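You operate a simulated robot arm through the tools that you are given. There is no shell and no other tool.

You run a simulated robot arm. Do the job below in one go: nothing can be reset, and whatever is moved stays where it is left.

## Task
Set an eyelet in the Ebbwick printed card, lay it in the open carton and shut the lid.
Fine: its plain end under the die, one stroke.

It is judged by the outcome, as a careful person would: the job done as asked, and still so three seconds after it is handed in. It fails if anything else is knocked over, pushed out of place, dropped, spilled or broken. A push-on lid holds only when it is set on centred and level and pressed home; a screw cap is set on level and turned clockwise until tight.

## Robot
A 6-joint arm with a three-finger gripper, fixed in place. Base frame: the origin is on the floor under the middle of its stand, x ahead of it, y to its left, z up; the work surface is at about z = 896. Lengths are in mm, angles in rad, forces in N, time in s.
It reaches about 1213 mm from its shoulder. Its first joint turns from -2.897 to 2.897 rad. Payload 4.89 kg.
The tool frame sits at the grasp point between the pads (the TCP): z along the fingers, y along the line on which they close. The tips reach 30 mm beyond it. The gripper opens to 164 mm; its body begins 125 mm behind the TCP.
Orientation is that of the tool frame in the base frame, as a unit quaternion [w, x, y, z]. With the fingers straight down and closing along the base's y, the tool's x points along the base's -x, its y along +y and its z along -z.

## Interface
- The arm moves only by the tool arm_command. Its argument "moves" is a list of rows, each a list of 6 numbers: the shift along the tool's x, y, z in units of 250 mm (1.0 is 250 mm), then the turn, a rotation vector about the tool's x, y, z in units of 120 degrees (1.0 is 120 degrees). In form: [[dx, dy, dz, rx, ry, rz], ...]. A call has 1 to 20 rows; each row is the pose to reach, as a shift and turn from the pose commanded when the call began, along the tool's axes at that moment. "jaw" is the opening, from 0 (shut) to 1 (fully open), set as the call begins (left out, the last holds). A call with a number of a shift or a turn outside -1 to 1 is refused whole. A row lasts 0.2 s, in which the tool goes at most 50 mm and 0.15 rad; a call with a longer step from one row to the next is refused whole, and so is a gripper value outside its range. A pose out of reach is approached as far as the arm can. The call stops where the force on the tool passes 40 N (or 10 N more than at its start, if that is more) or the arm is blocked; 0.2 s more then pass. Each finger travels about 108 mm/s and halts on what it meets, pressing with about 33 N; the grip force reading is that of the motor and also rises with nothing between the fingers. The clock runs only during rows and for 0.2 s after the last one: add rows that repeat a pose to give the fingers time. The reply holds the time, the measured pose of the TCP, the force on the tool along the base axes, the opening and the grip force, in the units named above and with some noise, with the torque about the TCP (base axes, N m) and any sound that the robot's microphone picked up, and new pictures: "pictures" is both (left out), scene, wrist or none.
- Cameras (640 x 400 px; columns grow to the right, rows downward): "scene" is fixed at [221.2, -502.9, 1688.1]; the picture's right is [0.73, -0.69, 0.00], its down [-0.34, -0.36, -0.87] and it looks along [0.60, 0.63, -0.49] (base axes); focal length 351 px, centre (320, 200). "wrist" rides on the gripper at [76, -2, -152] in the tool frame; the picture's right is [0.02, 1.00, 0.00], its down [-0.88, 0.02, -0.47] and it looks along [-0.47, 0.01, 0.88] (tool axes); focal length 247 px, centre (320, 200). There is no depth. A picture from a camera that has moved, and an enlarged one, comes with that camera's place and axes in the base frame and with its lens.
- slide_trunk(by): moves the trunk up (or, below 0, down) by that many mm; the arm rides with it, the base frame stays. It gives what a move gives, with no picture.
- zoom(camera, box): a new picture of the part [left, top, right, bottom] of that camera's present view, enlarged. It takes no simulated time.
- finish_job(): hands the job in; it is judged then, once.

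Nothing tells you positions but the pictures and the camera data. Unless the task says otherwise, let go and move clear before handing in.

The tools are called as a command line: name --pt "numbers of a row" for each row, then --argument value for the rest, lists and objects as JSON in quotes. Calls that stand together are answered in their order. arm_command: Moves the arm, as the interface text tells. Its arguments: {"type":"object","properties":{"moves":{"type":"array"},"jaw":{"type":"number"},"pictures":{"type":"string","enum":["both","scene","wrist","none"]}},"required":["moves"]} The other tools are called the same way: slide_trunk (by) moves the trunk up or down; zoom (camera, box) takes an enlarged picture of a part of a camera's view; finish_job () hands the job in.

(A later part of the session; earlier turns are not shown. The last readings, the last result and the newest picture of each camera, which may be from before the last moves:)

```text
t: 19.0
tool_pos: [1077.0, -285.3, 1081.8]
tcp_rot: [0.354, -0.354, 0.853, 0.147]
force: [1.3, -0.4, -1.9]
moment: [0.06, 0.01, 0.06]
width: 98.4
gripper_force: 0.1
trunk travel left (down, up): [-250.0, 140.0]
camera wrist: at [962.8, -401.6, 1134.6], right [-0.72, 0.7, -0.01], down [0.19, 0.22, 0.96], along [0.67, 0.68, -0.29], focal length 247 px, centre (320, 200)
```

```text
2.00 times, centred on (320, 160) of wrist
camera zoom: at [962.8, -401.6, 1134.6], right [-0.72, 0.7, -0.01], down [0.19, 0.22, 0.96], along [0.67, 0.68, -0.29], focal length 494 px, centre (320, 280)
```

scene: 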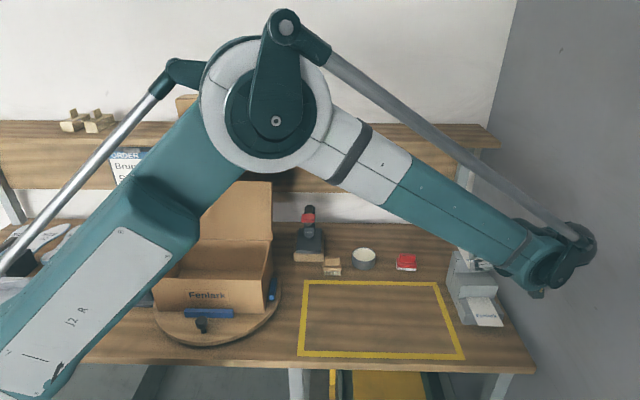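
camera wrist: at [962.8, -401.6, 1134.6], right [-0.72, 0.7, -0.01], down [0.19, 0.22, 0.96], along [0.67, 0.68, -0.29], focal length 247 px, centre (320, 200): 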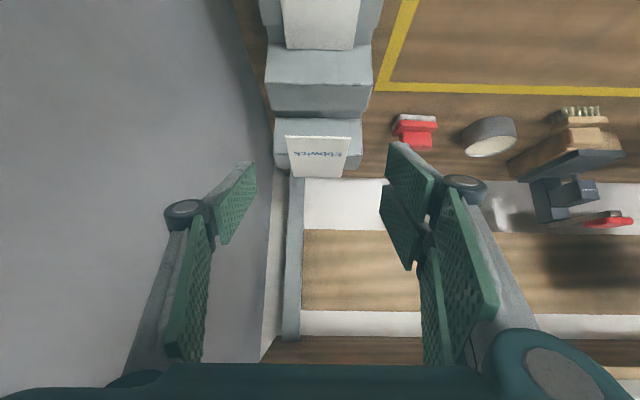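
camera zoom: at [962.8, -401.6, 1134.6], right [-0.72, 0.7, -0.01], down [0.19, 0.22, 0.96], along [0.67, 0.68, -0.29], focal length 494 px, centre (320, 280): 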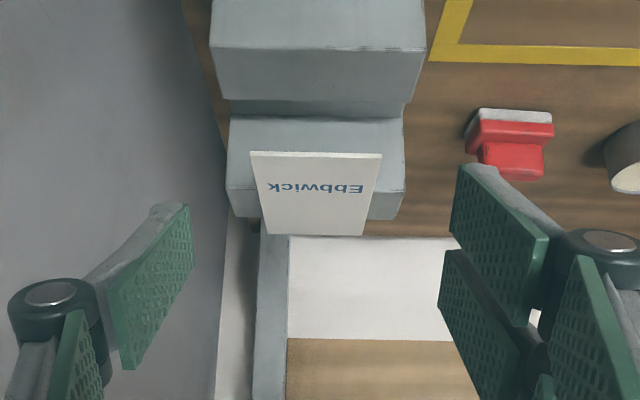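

The card is clearly seen now: centre s≈966, front edge q≈618, z≈1000, with the rear step's front face at q≈659. I'll advance along the finger direction so that the fingers straddle the overhanging front part.

arm_command --pt "0.002 -0.0014 0.047 0 0 0" --pt "0.004 -0.0028 0.094 0 0 0" --pt "0.006 -0.0042 0.141 0 0 0" --pt "0.008 -0.0056 0.188 0 0 0" --pt "0.01 -0.007 0.235 0 0 0" --pt "0.012 -0.0084 0.282 0 0 0" --pt "0.012 -0.0108 0.282 0 0 0"

zoom --camera "wrist" --box '[220, 60, 420, 260]'

```text
t: 20.6
tool_pos: [1111.3, -252.8, 1029.8]
tcp_rot: [0.354, -0.353, 0.854, 0.146]
force: [-0.5, 0.6, 0.3]
moment: [0.02, 0.0, 0.0]
width: 98.4
gripper_force: 0.1
trunk travel left (down, up): [-250.0, 140.0]
camera wrist: at [998.5, -368.8, 1082.7], right [-0.72, 0.7, -0.02], down [0.19, 0.22, 0.96], along [0.67, 0.68, -0.29], focal length 247 px, centre (320, 200)
```

scene: 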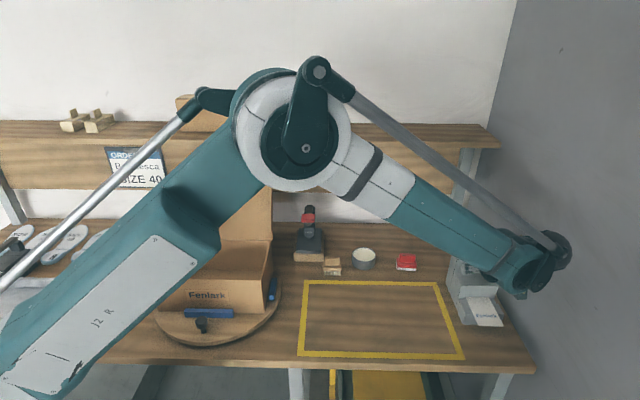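
wrist: 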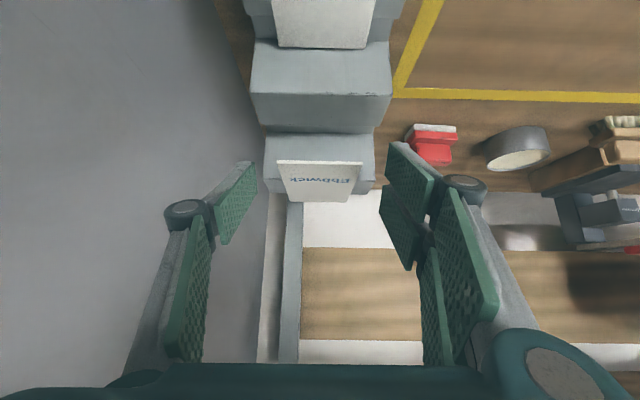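

```text
2.00 times, centred on (320, 160) of wrist
camera zoom: at [998.5, -368.8, 1082.7], right [-0.72, 0.7, -0.02], down [0.19, 0.22, 0.96], along [0.67, 0.68, -0.29], focal length 494 px, centre (320, 280)
```

zoom: 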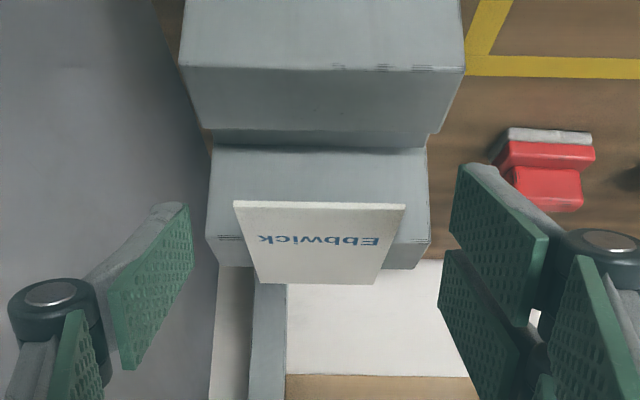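

arm_command --pt "0.001 -0.001 0.027 0 0 0" --pt "0.003 -0.003 0.054 0 0 0" --pt "0.004 -0.004 0.08 0 0 0" --pt "0.005 -0.005 0.107 0 0 0" --pt "0.005 -0.005 0.107 0 0 0" --pictures "wrist"

zoom --camera "wrist" --box '[220, 80, 420, 280]'

```text
t: 21.8
tool_pos: [1126.0, -240.7, 1009.4]
tcp_rot: [0.354, -0.353, 0.853, 0.146]
force: [0.1, 0.5, -0.3]
moment: [0.05, 0.01, 0.02]
width: 98.4
gripper_force: 0.0
trunk travel left (down, up): [-250.0, 140.0]
camera wrist: at [1013.1, -356.6, 1062.9], right [-0.72, 0.7, -0.02], down [0.19, 0.22, 0.96], along [0.67, 0.68, -0.29], focal length 247 px, centre (320, 200)
```

wrist: 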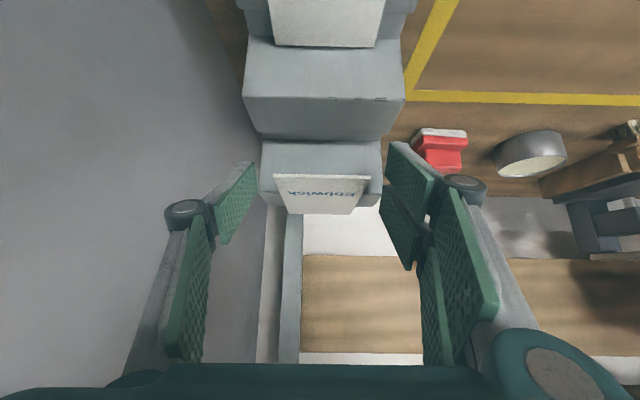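

```text
2.00 times, centred on (320, 180) of wrist
camera zoom: at [1013.1, -356.6, 1062.9], right [-0.72, 0.7, -0.02], down [0.19, 0.22, 0.96], along [0.67, 0.68, -0.29], focal length 494 px, centre (320, 240)
```

zoom: 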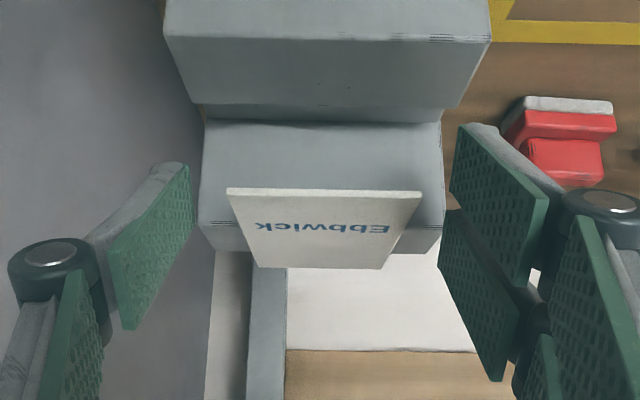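

The card's front edge sits between the pads and is centred within about 1 mm, with no contact yet. Closing on its long edges now.

arm_command --pt "0 0 0 0 0 0" --pt "0 0 0 0 0 0" --pt "0 0 0 0 0 0" --pt "0 0 0 0 0 0" --jaw 0.32 --pictures "wrist"

zoom --camera "wrist" --box '[220, 80, 420, 280]'

```text
t: 22.8
tool_pos: [1125.5, -241.5, 1009.9]
tcp_rot: [0.354, -0.354, 0.853, 0.148]
force: [-0.2, 0.0, -0.7]
moment: [-0.02, 0.0, -0.03]
width: 68.1
gripper_force: 33.1
trunk travel left (down, up): [-250.0, 140.0]
camera wrist: at [1013.1, -356.6, 1062.9], right [-0.72, 0.7, -0.02], down [0.19, 0.22, 0.96], along [0.67, 0.68, -0.29], focal length 247 px, centre (320, 200)
```

wrist: 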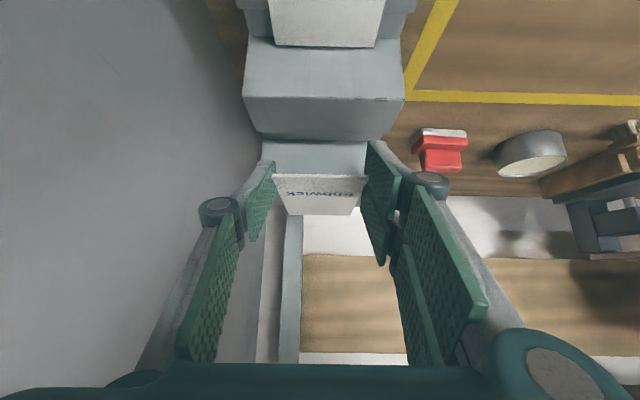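

```text
2.00 times, centred on (320, 180) of wrist
camera zoom: at [1013.1, -356.6, 1062.9], right [-0.72, 0.7, -0.02], down [0.19, 0.22, 0.96], along [0.67, 0.68, -0.29], focal length 494 px, centre (320, 240)
```

zoom: 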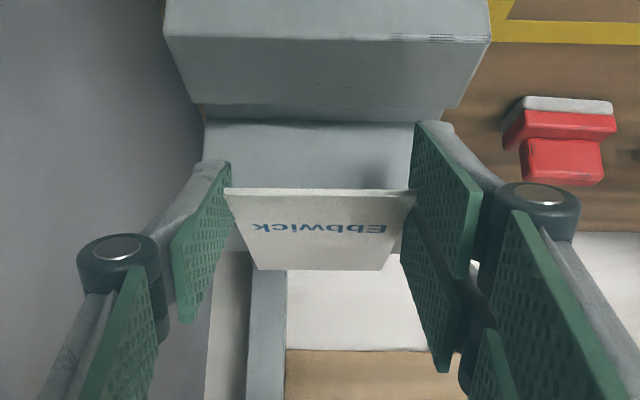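

Grip reads 33 N at 68.1 mm, so the card is held. I lift gently straight up and check that it stays level.

arm_command --pt "-0.02 0 -0.02 0 0 0" --pt "-0.04 0 -0.04 0 0 0" --pt "-0.07 0 -0.07 0 0 0" --pt "-0.11 0 -0.11 0 0 0" --pt "-0.15 0 -0.15 0 0 0" --pt "-0.15 0 -0.15 0 0 0"

zoom --camera "wrist" --box '[220, 80, 420, 280]'

```text
t: 24.2
tool_pos: [1125.6, -241.0, 1063.4]
tcp_rot: [0.354, -0.354, 0.853, 0.147]
force: [-0.3, -1.3, 0.5]
moment: [-0.04, 0.01, -0.02]
width: 68.1
gripper_force: 33.3
trunk travel left (down, up): [-250.0, 140.0]
camera wrist: at [1012.9, -356.9, 1116.3], right [-0.72, 0.7, -0.02], down [0.19, 0.22, 0.96], along [0.67, 0.68, -0.29], focal length 247 px, centre (320, 200)
```

scene: 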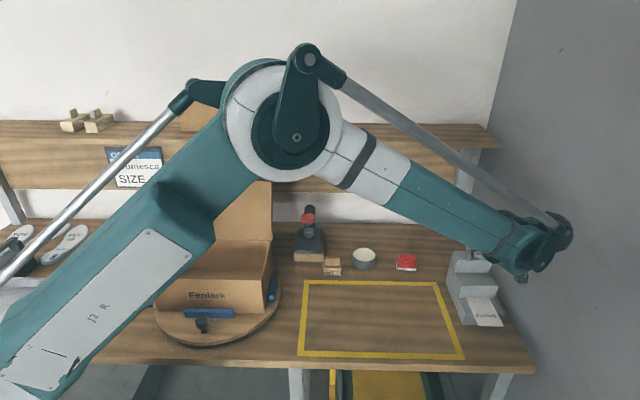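
wrist: 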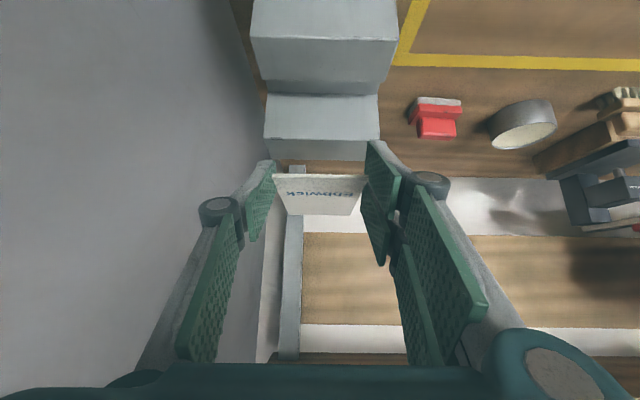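

```text
2.00 times, centred on (320, 180) of wrist
camera zoom: at [1012.9, -356.9, 1116.3], right [-0.72, 0.7, -0.02], down [0.19, 0.22, 0.96], along [0.67, 0.68, -0.29], focal length 494 px, centre (320, 240)
```

zoom: 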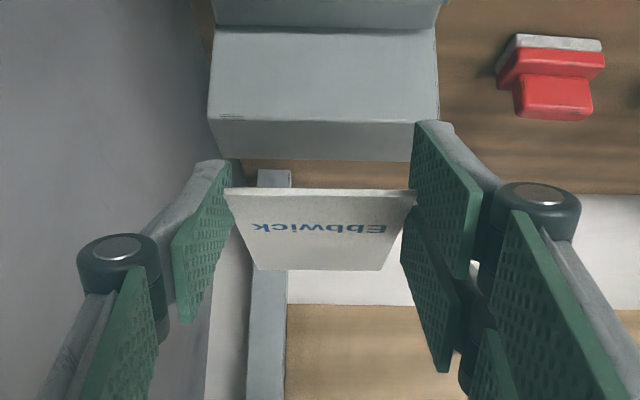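

The card came up cleanly and level. I now carry it left to in front of the press, staying high over the small items on the bench.

arm_command --pt "-0.04 0.02 -0.04 0 0 0" --pt "-0.08 0.12 -0.08 0 0 0" --pt "-0.08 0.27 -0.08 0 0 0" --pt "-0.08 0.42 -0.08 0 0 0" --pt "-0.08 0.57 -0.08 0 0 0" --pt "-0.08 0.72 -0.08 0 0 0" --pt "-0.08 0.87 -0.08 0 0 0" --pt "-0.08 0.97 -0.08 0 0 0" --pictures "none"

arm_command --pt "0 0.1 0 0 0 0" --pt "0 0.25 0 0 0 0" --pt "0 0.4 0 0 0 0" --pt "0 0.55 0 0 0 0" --pt "0 0.7 0 0 0 0" --pt "0 0.85 0 0 0 0" --pt "0 0.95 0 0 0 0" --pt "0 0.98 0 0 0 0" --pt "0 0.98 0 0 0 0"

```text
t: 26.0
tool_pos: [952.9, -69.9, 1090.1]
tcp_rot: [0.354, -0.353, 0.853, 0.147]
force: [-0.2, -0.6, -1.0]
moment: [0.03, 0.03, 0.03]
width: 68.1
gripper_force: 32.8
trunk travel left (down, up): [-250.0, 140.0]
```

```text
t: 28.0
tool_pos: [782.3, 105.5, 1091.8]
tcp_rot: [0.353, -0.354, 0.854, 0.146]
force: [-0.8, 1.3, -1.2]
moment: [-0.03, -0.01, -0.05]
width: 68.1
gripper_force: 33.1
trunk travel left (down, up): [-250.0, 140.0]
camera wrist: at [668.1, -11.1, 1144.5], right [-0.72, 0.7, -0.02], down [0.19, 0.22, 0.96], along [0.67, 0.68, -0.29], focal length 247 px, centre (320, 200)
```

scene: 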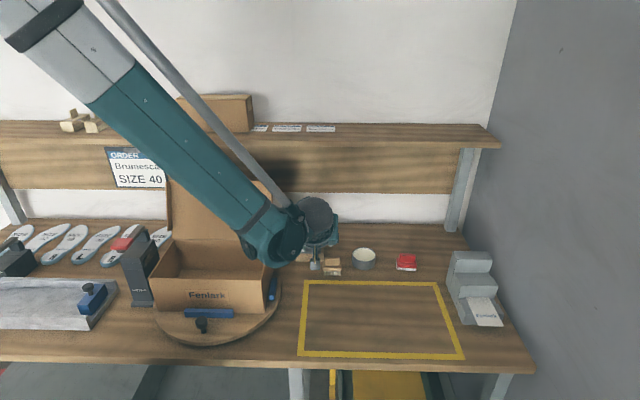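
wrist: 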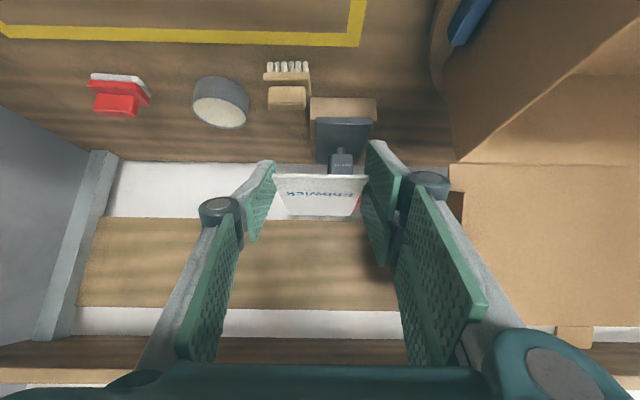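

zoom --camera "wrist" --box '[260, 50, 400, 190]'

zoom --camera "scene" --box '[225, 180, 385, 300]'

```text
2.86 times, centred on (330, 120) of wrist
camera zoom: at [668.1, -11.1, 1144.5], right [-0.72, 0.7, -0.02], down [0.19, 0.22, 0.96], along [0.67, 0.68, -0.29], focal length 706 px, centre (291, 429)
```

zoom: 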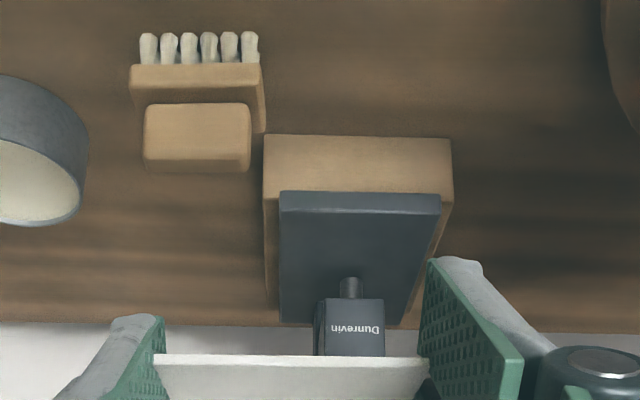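

```text
3.33 times, centred on (305, 240) of scene
camera zoom: at [221.2, -502.9, 1688.1], right [0.73, -0.69, 0.0], down [-0.34, -0.36, -0.87], along [0.6, 0.63, -0.49], focal length 1169 px, centre (370, 67)
```

zoom: 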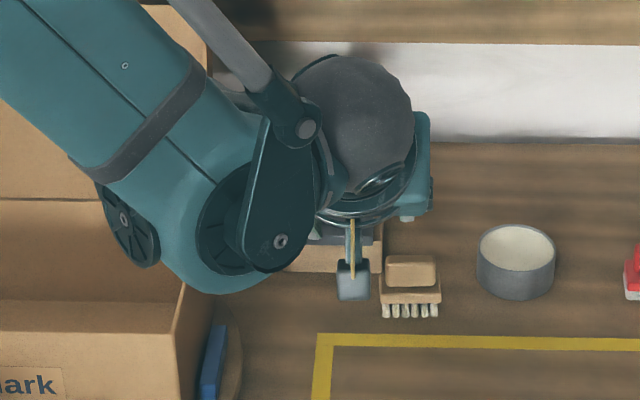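

From two wrist views I get the die tip at s≈440, q≈856, z≈926, plate top z≈918 with its front edge at q≈797, and the bench at z≈867. I move to a pre-insertion pose and re-check clearances to the brush and carton.

arm_command --pt "0.014 0.025 0.082 0 0 0" --pt "0.028 0.051 0.164 0 0 0" --pt "0.043 0.076 0.246 0 0 0" --pt "0.057 0.101 0.328 0 0 0" --pt "0.071 0.127 0.41 0 0 0" --pt "0.085 0.152 0.492 0 0 0" --pt "0.085 0.152 0.492 0 0 0"

zoom --camera "wrist" --box '[230, 60, 410, 240]'

zoom --camera "scene" --box '[225, 180, 385, 300]'

```text
t: 29.6
tool_pos: [807.3, 182.7, 986.8]
tcp_rot: [0.353, -0.354, 0.854, 0.146]
force: [1.3, 0.0, 0.4]
moment: [0.02, 0.03, 0.04]
width: 68.3
gripper_force: 32.3
trunk travel left (down, up): [-250.0, 140.0]
camera wrist: at [693.6, 66.3, 1040.8], right [-0.72, 0.7, -0.01], down [0.19, 0.22, 0.96], along [0.67, 0.68, -0.29], focal length 247 px, centre (320, 200)
```

scene: 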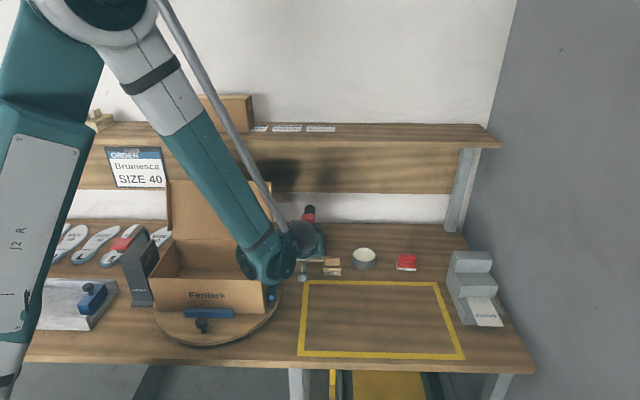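
wrist: 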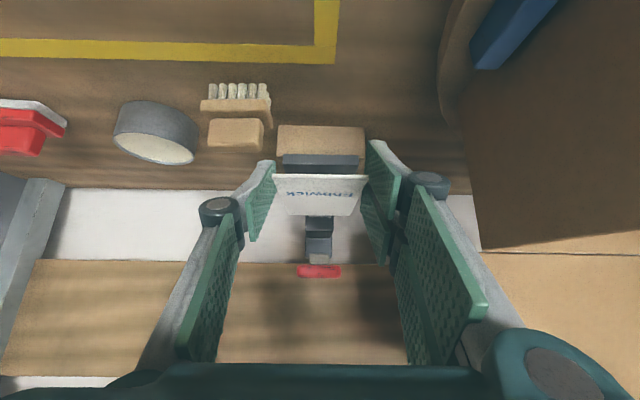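

```text
2.22 times, centred on (320, 150) of wrist
camera zoom: at [693.6, 66.3, 1040.8], right [-0.72, 0.7, -0.01], down [0.19, 0.22, 0.96], along [0.67, 0.68, -0.29], focal length 549 px, centre (320, 311)
```

zoom: 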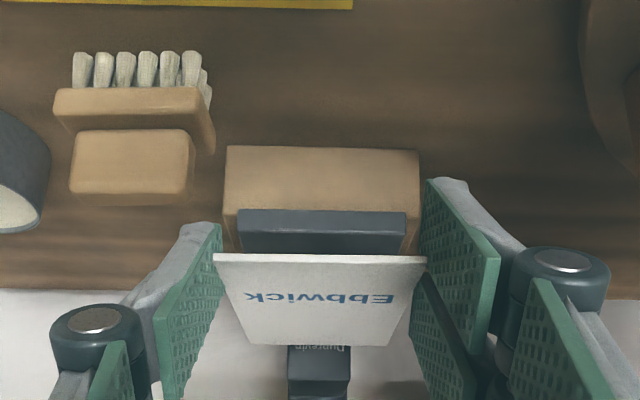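

```text
3.33 times, centred on (305, 240) of scene
camera zoom: at [221.2, -502.9, 1688.1], right [0.73, -0.69, 0.0], down [-0.34, -0.36, -0.87], along [0.6, 0.63, -0.49], focal length 1169 px, centre (370, 67)
```

zoom: 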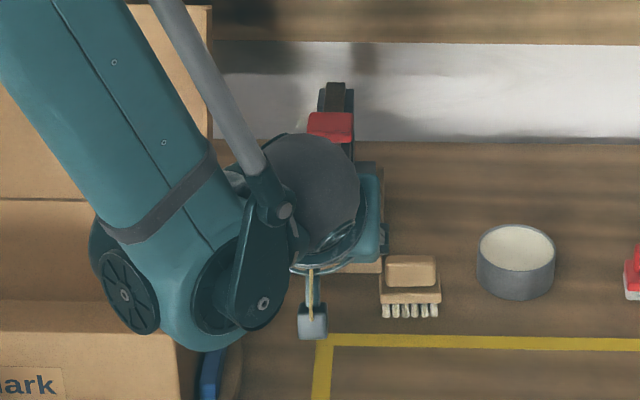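

zoom --camera "wrist" --box '[265, 160, 375, 230]'

```text
5.71 times, centred on (320, 195) of wrist
camera zoom: at [693.6, 66.3, 1040.8], right [-0.72, 0.7, -0.01], down [0.19, 0.22, 0.96], along [0.67, 0.68, -0.29], focal length 1411 px, centre (320, 229)
```

zoom: 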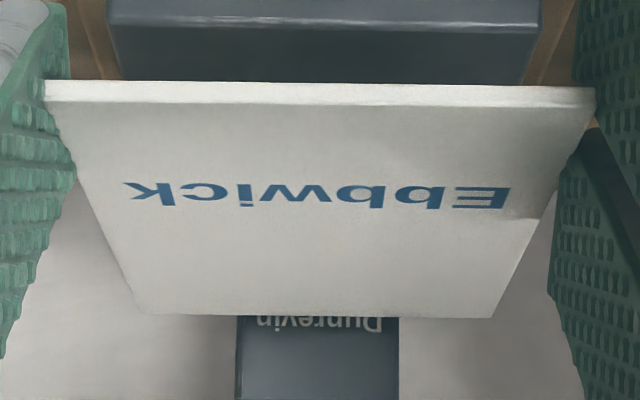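

The card is 68 x 107 x 3 mm and level in the grip; its underside is about 14 mm below the TCP. I go forward and down until its plain end is over the front part of the plate, still short of the die.

arm_command --pt "0.005 0.001 0.047 0 0 0" --pt "0.009 0.002 0.095 0 0 0" --pt "0.013 0.003 0.142 0 0 0" --pt "0.018 0.004 0.19 0 0 0" --pt "0.022 0.005 0.237 0 0 0" --pt "0.022 0.005 0.237 0 0 0"

zoom --camera "wrist" --box '[240, 120, 400, 260]'

zoom --camera "scene" --box '[265, 200, 365, 300]'

```text
t: 31.0
tool_pos: [831.6, 209.4, 943.1]
tcp_rot: [0.353, -0.354, 0.853, 0.147]
force: [0.7, -0.6, -0.7]
moment: [-0.01, 0.0, -0.01]
width: 67.9
gripper_force: 33.1
trunk travel left (down, up): [-250.0, 140.0]
camera wrist: at [718.9, 93.7, 996.2], right [-0.72, 0.7, -0.02], down [0.19, 0.22, 0.96], along [0.67, 0.68, -0.29], focal length 247 px, centre (320, 200)
```

scene: 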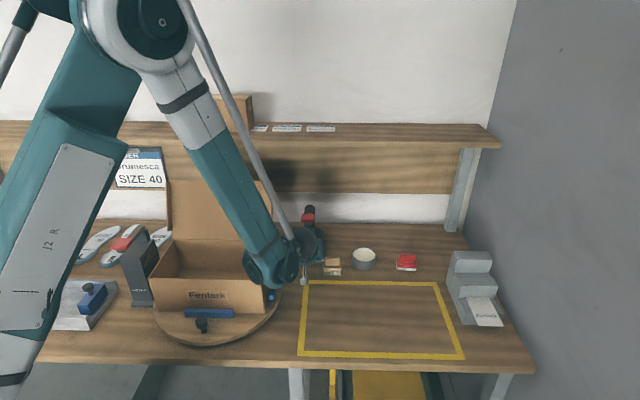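
wrist: 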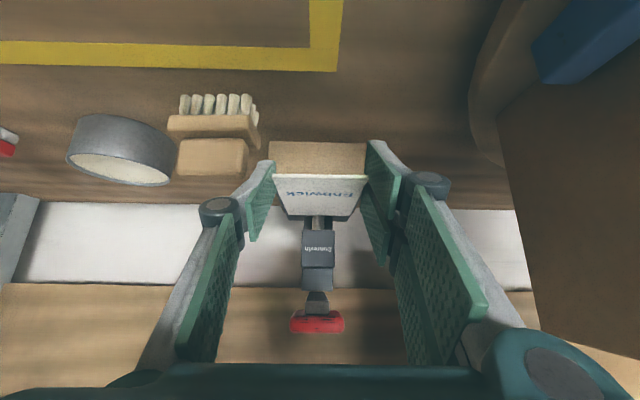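

```text
2.86 times, centred on (320, 190) of wrist
camera zoom: at [718.9, 93.7, 996.2], right [-0.72, 0.7, -0.02], down [0.19, 0.22, 0.96], along [0.67, 0.68, -0.29], focal length 706 px, centre (320, 229)
```

zoom: 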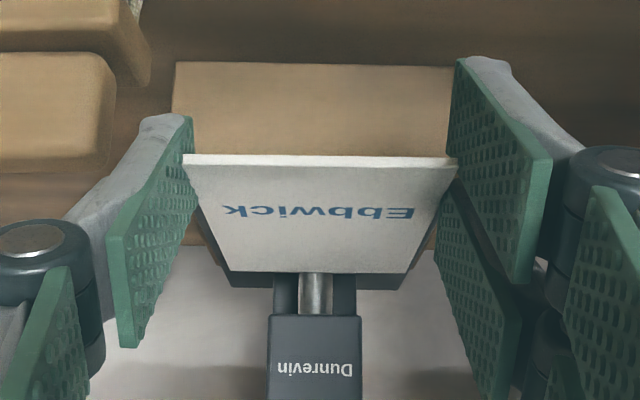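

```text
4.00 times, centred on (315, 250) of scene
camera zoom: at [221.2, -502.9, 1688.1], right [0.73, -0.69, 0.0], down [-0.34, -0.36, -0.87], along [0.6, 0.63, -0.49], focal length 1403 px, centre (340, 0)
```

zoom: 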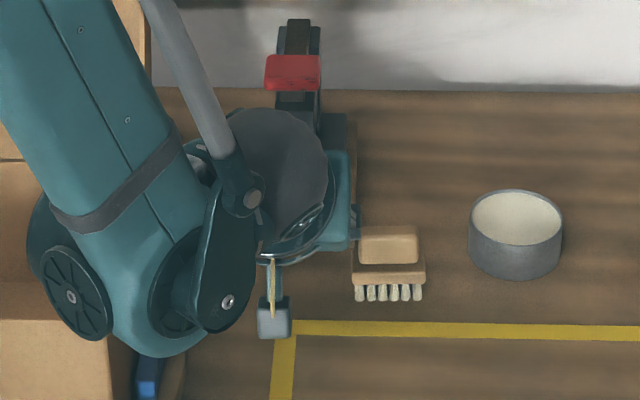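

The plain end is about 5 mm short of the pin and centred on it. Now I lower in small steps until I feel the plate.

arm_command --pt "0.0057 0 0.0057 0 0 0" --pt "0.0113 0 0.0113 0 0 0" --pt "0.017 0 0.017 0 0 0" --pt "0.017 0 0.017 0 0 0" --pictures "none"

arm_command --pt "0.0028 0 0.0028 0 0 0" --pt "0.0057 0 0.0057 0 0 0" --pt "0.0057 0 0.0057 0 0 0" --pictures "none"

arm_command --pt "0.0028 0 0.0028 0 0 0" --pt "0.0057 0 0.0057 0 0 0" --pt "0.0057 0 0.0057 0 0 0" --pictures "wrist"

zoom --camera "wrist" --box '[240, 120, 400, 260]'

```text
t: 32.0
tool_pos: [832.0, 209.0, 936.6]
tcp_rot: [0.353, -0.353, 0.854, 0.147]
force: [0.6, 0.1, 0.0]
moment: [0.01, 0.0, 0.0]
width: 68.1
gripper_force: 33.2
trunk travel left (down, up): [-250.0, 140.0]
```

```text
t: 32.8
tool_pos: [830.6, 210.2, 935.5]
tcp_rot: [0.354, -0.353, 0.854, 0.146]
force: [0.6, 0.2, -0.2]
moment: [0.0, 0.0, 0.03]
width: 68.3
gripper_force: 32.9
trunk travel left (down, up): [-250.0, 140.0]
```

```text
t: 33.6
tool_pos: [830.4, 208.9, 933.1]
tcp_rot: [0.353, -0.354, 0.853, 0.147]
force: [-0.2, 0.3, 1.4]
moment: [0.01, 0.0, -0.01]
width: 67.8
gripper_force: 33.2
trunk travel left (down, up): [-250.0, 140.0]
camera wrist: at [717.9, 93.0, 986.5], right [-0.72, 0.7, -0.02], down [0.19, 0.22, 0.96], along [0.67, 0.68, -0.29], focal length 247 px, centre (320, 200)
```

wrist: 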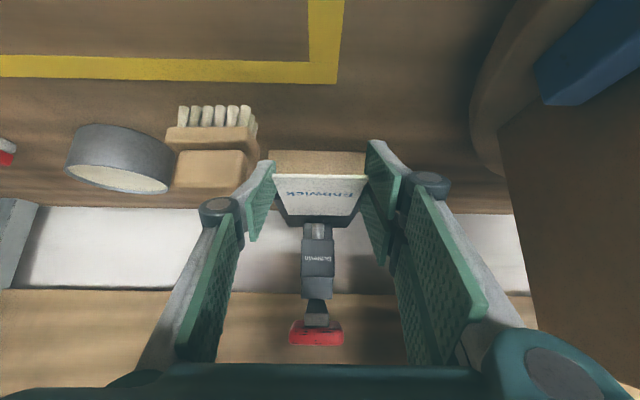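

```text
2.86 times, centred on (320, 190) of wrist
camera zoom: at [717.9, 93.0, 986.5], right [-0.72, 0.7, -0.02], down [0.19, 0.22, 0.96], along [0.67, 0.68, -0.29], focal length 706 px, centre (320, 229)
```

zoom: 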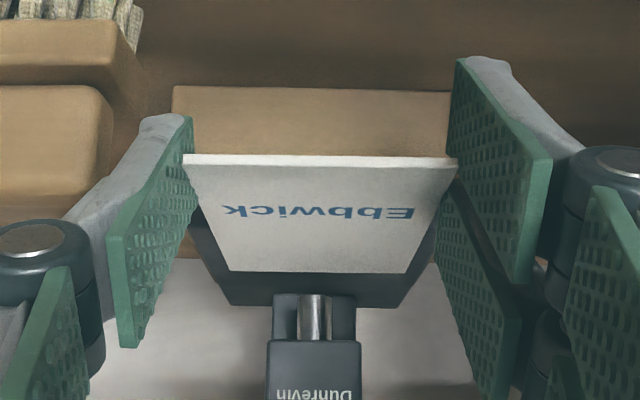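

arm_command --pt "0.0028 0 0.0028 0 0 0" --pt "0.0042 0 0.0042 0 0 0" --pt "0.0042 0 0.0042 0 0 0" --pictures "none"

arm_command --pt "0.0028 0 0.0028 0 0 0" --pt "0.0042 0 0.0042 0 0 0" --pt "0.0042 0 0.0042 0 0 0" --pictures "none"

```text
t: 34.4
tool_pos: [829.6, 208.7, 932.7]
tcp_rot: [0.353, -0.354, 0.854, 0.147]
force: [2.4, -1.9, 14.9]
moment: [0.77, -0.58, -0.17]
width: 67.7
gripper_force: 32.9
trunk travel left (down, up): [-250.0, 140.0]
```

```text
t: 35.2
tool_pos: [830.1, 207.5, 930.2]
tcp_rot: [0.354, -0.354, 0.853, 0.146]
force: [-3.2, 0.3, 16.8]
moment: [0.8, -0.71, 0.19]
width: 67.8
gripper_force: 32.8
trunk travel left (down, up): [-250.0, 140.0]
```

Contact felt (about 15 N) at TCP z≈932. I back off by about 1.5 mm and look at the card's attitude before sliding it under the die.

arm_command --pt "-0.0028 0 -0.0028 0 0 0" --pt "-0.0047 0 -0.0047 0 0 0" --pt "-0.0047 0 -0.0047 0 0 0" --pictures "wrist"

zoom --camera "wrist" --box '[265, 150, 375, 250]'

```text
t: 36.0
tool_pos: [829.6, 208.7, 931.4]
tcp_rot: [0.353, -0.353, 0.854, 0.146]
force: [-0.6, 0.0, -0.4]
moment: [0.01, -0.01, -0.03]
width: 67.9
gripper_force: 33.7
trunk travel left (down, up): [-250.0, 140.0]
camera wrist: at [717.8, 93.1, 984.7], right [-0.72, 0.7, -0.02], down [0.19, 0.22, 0.96], along [0.67, 0.68, -0.29], focal length 247 px, centre (320, 200)
```

wrist: 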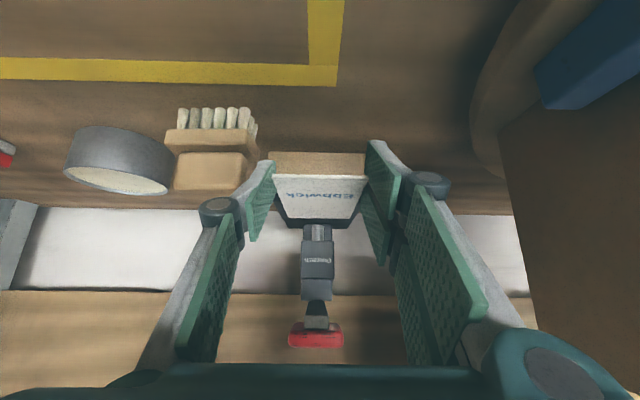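

```text
4.00 times, centred on (320, 200) of wrist
camera zoom: at [717.8, 93.1, 984.7], right [-0.72, 0.7, -0.02], down [0.19, 0.22, 0.96], along [0.67, 0.68, -0.29], focal length 988 px, centre (320, 200)
```

zoom: 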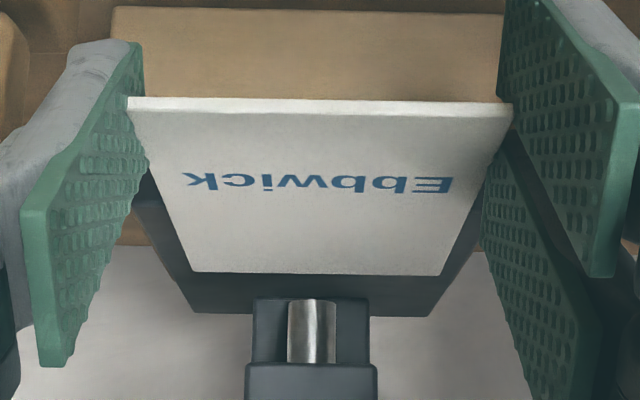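

The card is only tilted about 3° with its far end up, well under the die. Sliding it forward about 29 mm so that the plain end goes under the pin.

arm_command --pt "-0.01 0 0.01 0 0 0" --pt "-0.02 0 0.02 0 0 0" --pt "-0.03 0 0.03 0 0 0" --pt "-0.04 0 0.04 0 0 0" --pt "-0.05 0 0.05 0 0 0" --pt "-0.06 0 0.06 0 0 0" --pt "-0.07 0 0.07 0 0 0" --pt "-0.08 0 0.08 0 0 0" --pt "-0.08 0 0.08 0 0 0"

zoom --camera "wrist" --box '[265, 150, 375, 250]'

zoom --camera "scene" --box '[265, 200, 365, 300]'

```text
t: 38.0
tool_pos: [850.3, 229.7, 931.7]
tcp_rot: [0.353, -0.354, 0.854, 0.146]
force: [-0.6, -1.1, 5.7]
moment: [0.12, -0.16, 0.01]
width: 67.9
gripper_force: 33.2
trunk travel left (down, up): [-250.0, 140.0]
camera wrist: at [737.8, 113.5, 985.1], right [-0.72, 0.7, -0.02], down [0.19, 0.22, 0.96], along [0.67, 0.68, -0.29], focal length 247 px, centre (320, 200)
```

scene: 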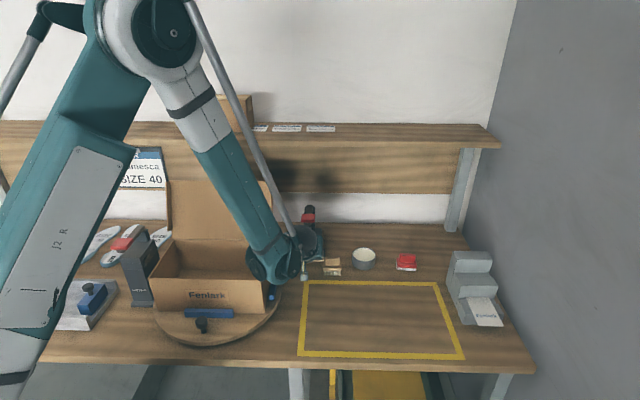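
wrist: 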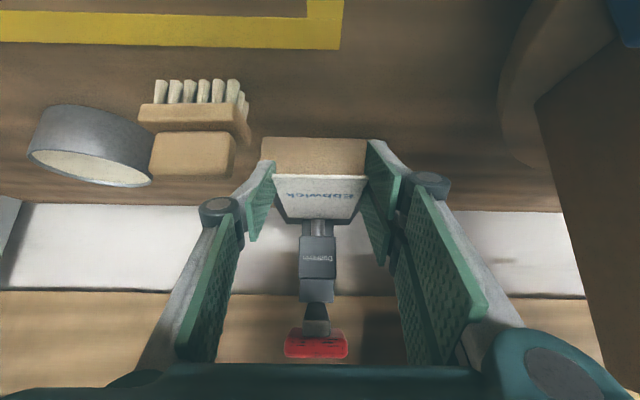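

```text
4.00 times, centred on (320, 200) of wrist
camera zoom: at [737.8, 113.5, 985.1], right [-0.72, 0.7, -0.02], down [0.19, 0.22, 0.96], along [0.67, 0.68, -0.29], focal length 988 px, centre (320, 200)
```

zoom: 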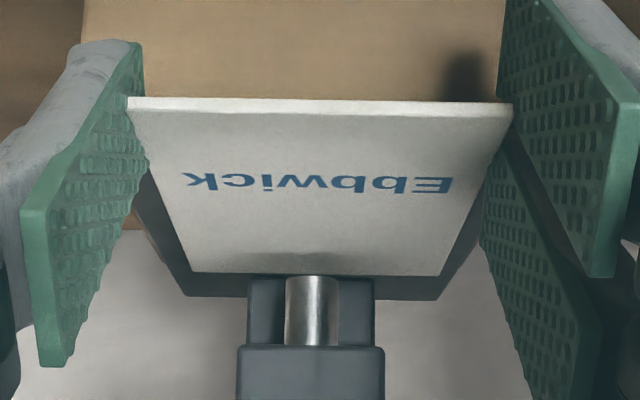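

```text
4.00 times, centred on (315, 250) of scene
camera zoom: at [221.2, -502.9, 1688.1], right [0.73, -0.69, 0.0], down [-0.34, -0.36, -0.87], along [0.6, 0.63, -0.49], focal length 1403 px, centre (340, 0)
```

zoom: 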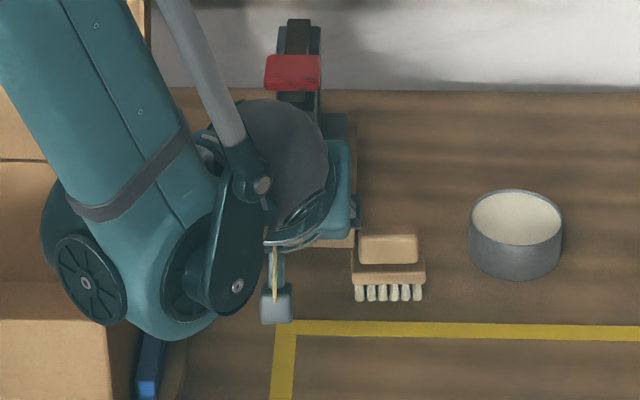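

The pin sits over the plain end, about 15 mm from the edge and centred within 2 mm. I release by opening only slightly (to stay clear of the brush) and check the card settles flat.

arm_command --pt "0 0 0 0 0 0" --pt "0 0 0 0 0 0" --pt "0 0 0 0 0 0" --jaw 0.455 --pictures "wrist"

zoom --camera "wrist" --box '[265, 150, 375, 250]'

```text
t: 38.8
tool_pos: [850.1, 230.0, 932.4]
tcp_rot: [0.354, -0.354, 0.853, 0.147]
force: [0.0, -0.2, 0.3]
moment: [0.02, -0.01, -0.03]
width: 74.3
gripper_force: 0.1
trunk travel left (down, up): [-250.0, 140.0]
camera wrist: at [737.9, 113.5, 984.9], right [-0.72, 0.7, -0.02], down [0.19, 0.22, 0.96], along [0.67, 0.68, -0.29], focal length 247 px, centre (320, 200)
```

wrist: 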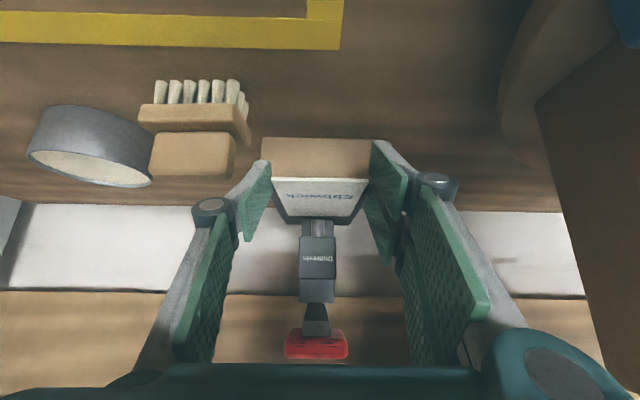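

```text
4.00 times, centred on (320, 200) of wrist
camera zoom: at [737.9, 113.5, 984.9], right [-0.72, 0.7, -0.02], down [0.19, 0.22, 0.96], along [0.67, 0.68, -0.29], focal length 988 px, centre (320, 200)
```

zoom: 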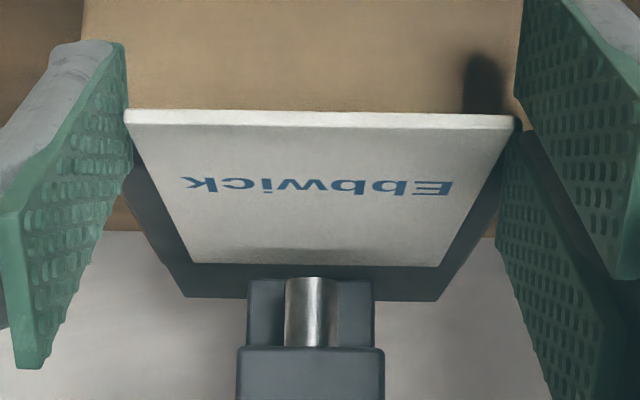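

The card lies flat on the plate with its plain end under the pin. I withdraw backward-up along the finger axis, leaving it there, and check from the scene camera.

arm_command --pt "0 0 -0.04 0 0 0" --pt "0 0 -0.1 0 0 0" --pt "0 0 -0.2 0 0 0" --pt "0 0 -0.35 0 0 0" --pt "0 0 -0.5 0 0 0" --pt "0 0 -0.65 0 0 0" --pt "0 0 -0.8 0 0 0" --pt "0 0 -0.8 0 0 0"

zoom --camera "scene" --box '[280, 195, 350, 275]'

zoom --camera "wrist" --box '[265, 60, 375, 160]'

```text
t: 40.6
tool_pos: [750.6, 127.3, 1071.8]
tcp_rot: [0.353, -0.354, 0.854, 0.146]
force: [-1.8, 0.3, -0.1]
moment: [0.01, -0.07, -0.02]
width: 74.6
gripper_force: 0.0
trunk travel left (down, up): [-250.0, 140.0]
camera wrist: at [638.3, 11.2, 1125.1], right [-0.72, 0.7, -0.02], down [0.19, 0.22, 0.96], along [0.67, 0.68, -0.29], focal length 247 px, centre (320, 200)
```

scene: 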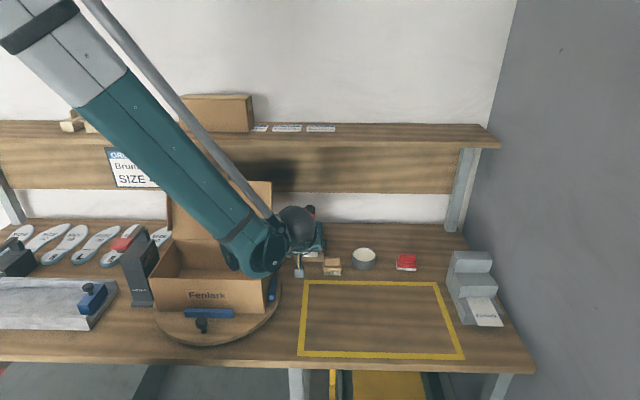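
wrist: 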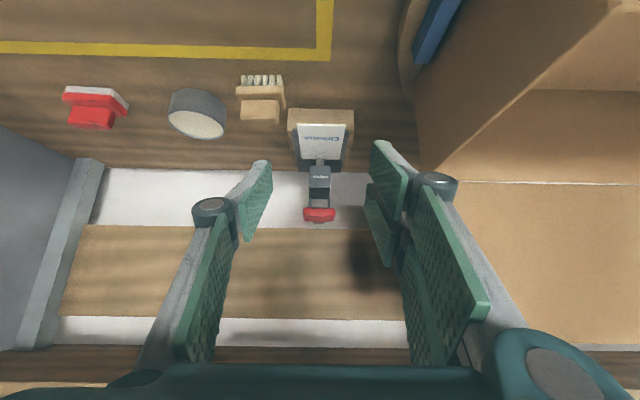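

```text
5.00 times, centred on (315, 235) of scene
camera zoom: at [221.2, -502.9, 1688.1], right [0.73, -0.69, 0.0], down [-0.34, -0.36, -0.87], along [0.6, 0.63, -0.49], focal length 1754 px, centre (345, 25)
```

zoom: 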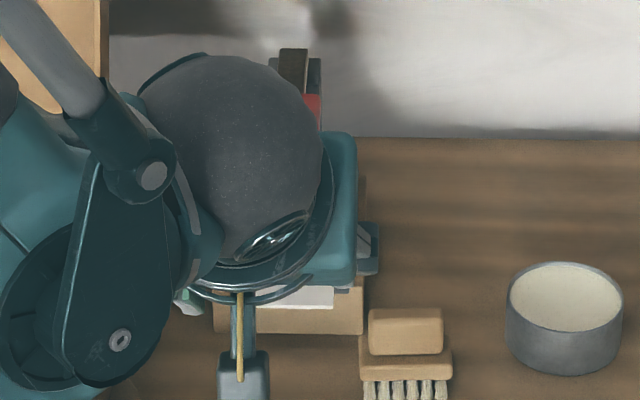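

```text
4.00 times, centred on (320, 110) of wrist
camera zoom: at [638.3, 11.2, 1125.1], right [-0.72, 0.7, -0.02], down [0.19, 0.22, 0.96], along [0.67, 0.68, -0.29], focal length 988 px, centre (320, 560)
```

zoom: 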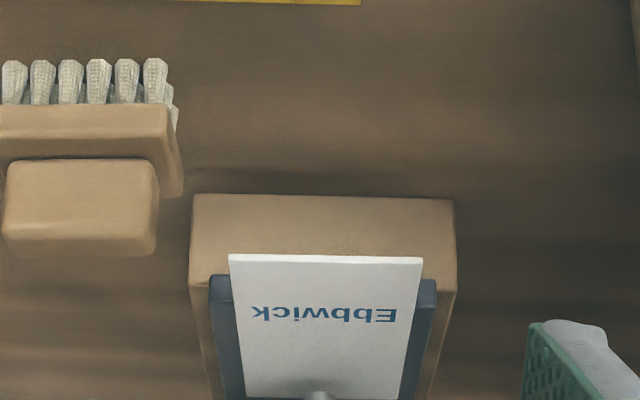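

zoom --camera "wrist" --box '[280, 110, 360, 230]'

zoom --camera "wrist" --box '[300, 145, 340, 175]'

```text
3.33 times, centred on (320, 170) of wrist
camera zoom: at [638.3, 11.2, 1125.1], right [-0.72, 0.7, -0.02], down [0.19, 0.22, 0.96], along [0.67, 0.68, -0.29], focal length 823 px, centre (320, 300)
```

zoom: 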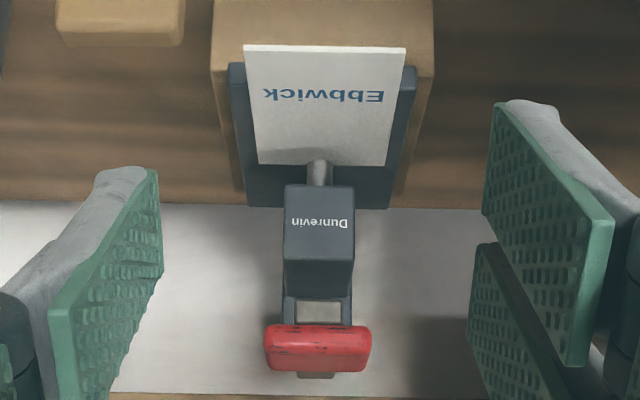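

```text
13.33 times, centred on (320, 160) of wrist
camera zoom: at [638.3, 11.2, 1125.1], right [-0.72, 0.7, -0.02], down [0.19, 0.22, 0.96], along [0.67, 0.68, -0.29], focal length 3293 px, centre (320, 733)
```

zoom: 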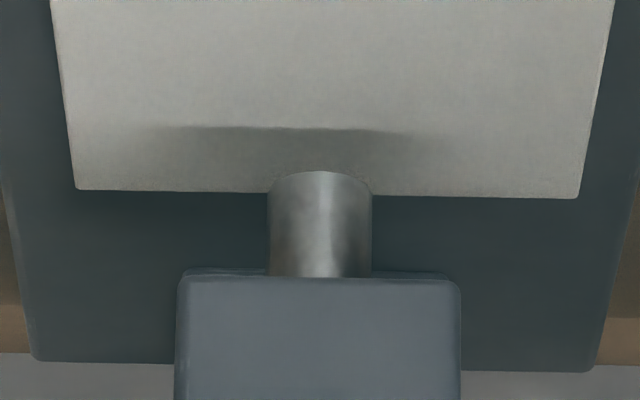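

The pin overlaps the plain end of the card from this angle too, roughly 15 mm in from the edge. Next I close the fingers, rise and swing upright to get above the red lever knob (about s=440, q=830, top z≈1046).

arm_command --pt "-0.1131 0 -0.1131 0 0.0625 0" --pt "-0.2404 0 -0.2404 0 0.125 0" --pt "-0.3677 0 -0.3677 0 0.1875 0" --pt "-0.4525 0 -0.2828 0 0.25 0" --pt "-0.5656 0 -0.1697 0 0.3125 0" --pt "-0.6929 0 -0.0424 0 0.375 0" --pt "-0.7636 0 0.0283 0 0.375 0" --pt "-0.7636 0 0.0283 0 0.375 0" --jaw 0

zoom --camera "wrist" --box '[240, 120, 400, 260]'

zoom --camera "scene" --box '[270, 180, 370, 280]'

```text
t: 42.4
tool_pos: [849.3, 229.6, 1204.2]
tcp_rot: [-0.002, -0.383, 0.924, -0.001]
force: [0.8, 0.6, -0.4]
moment: [-0.13, 0.09, -0.04]
width: 0.0
gripper_force: 32.8
trunk travel left (down, up): [-250.0, 140.0]
camera wrist: at [797.9, 174.3, 1355.8], right [-0.72, 0.69, 0.0], down [0.61, 0.64, 0.47], along [0.33, 0.34, -0.88], focal length 247 px, centre (320, 200)
```

scene: 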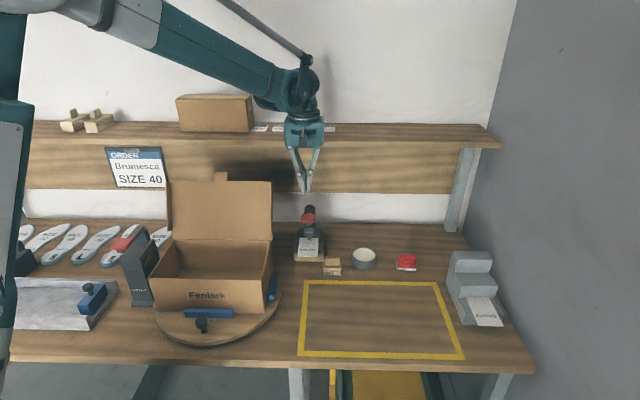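
wrist: 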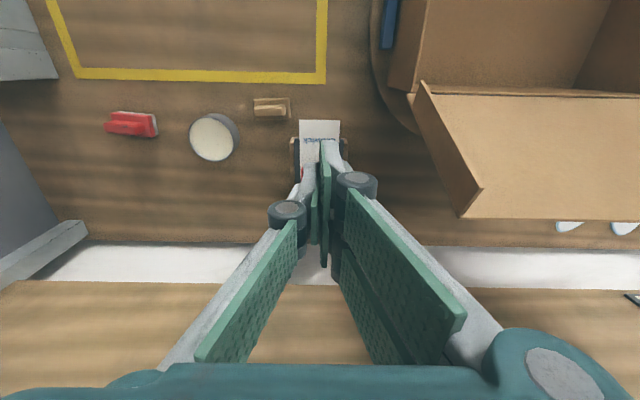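

```text
2.86 times, centred on (320, 190) of wrist
camera zoom: at [797.9, 174.3, 1355.8], right [-0.72, 0.69, 0.0], down [0.61, 0.64, 0.47], along [0.33, 0.34, -0.88], focal length 706 px, centre (320, 229)
```

zoom: 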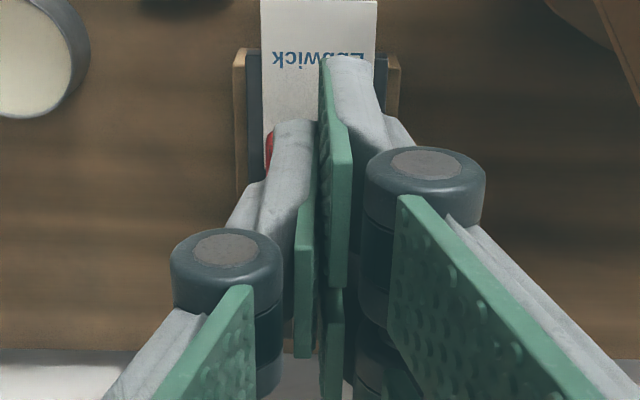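

```text
4.00 times, centred on (320, 230) of scene
camera zoom: at [221.2, -502.9, 1688.1], right [0.73, -0.69, 0.0], down [-0.34, -0.36, -0.87], along [0.6, 0.63, -0.49], focal length 1403 px, centre (320, 80)
```

zoom: 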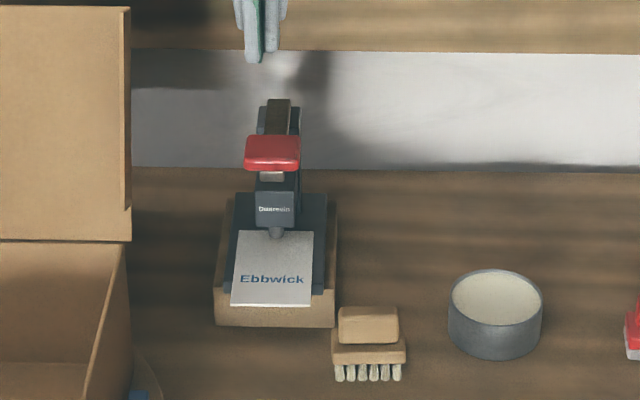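

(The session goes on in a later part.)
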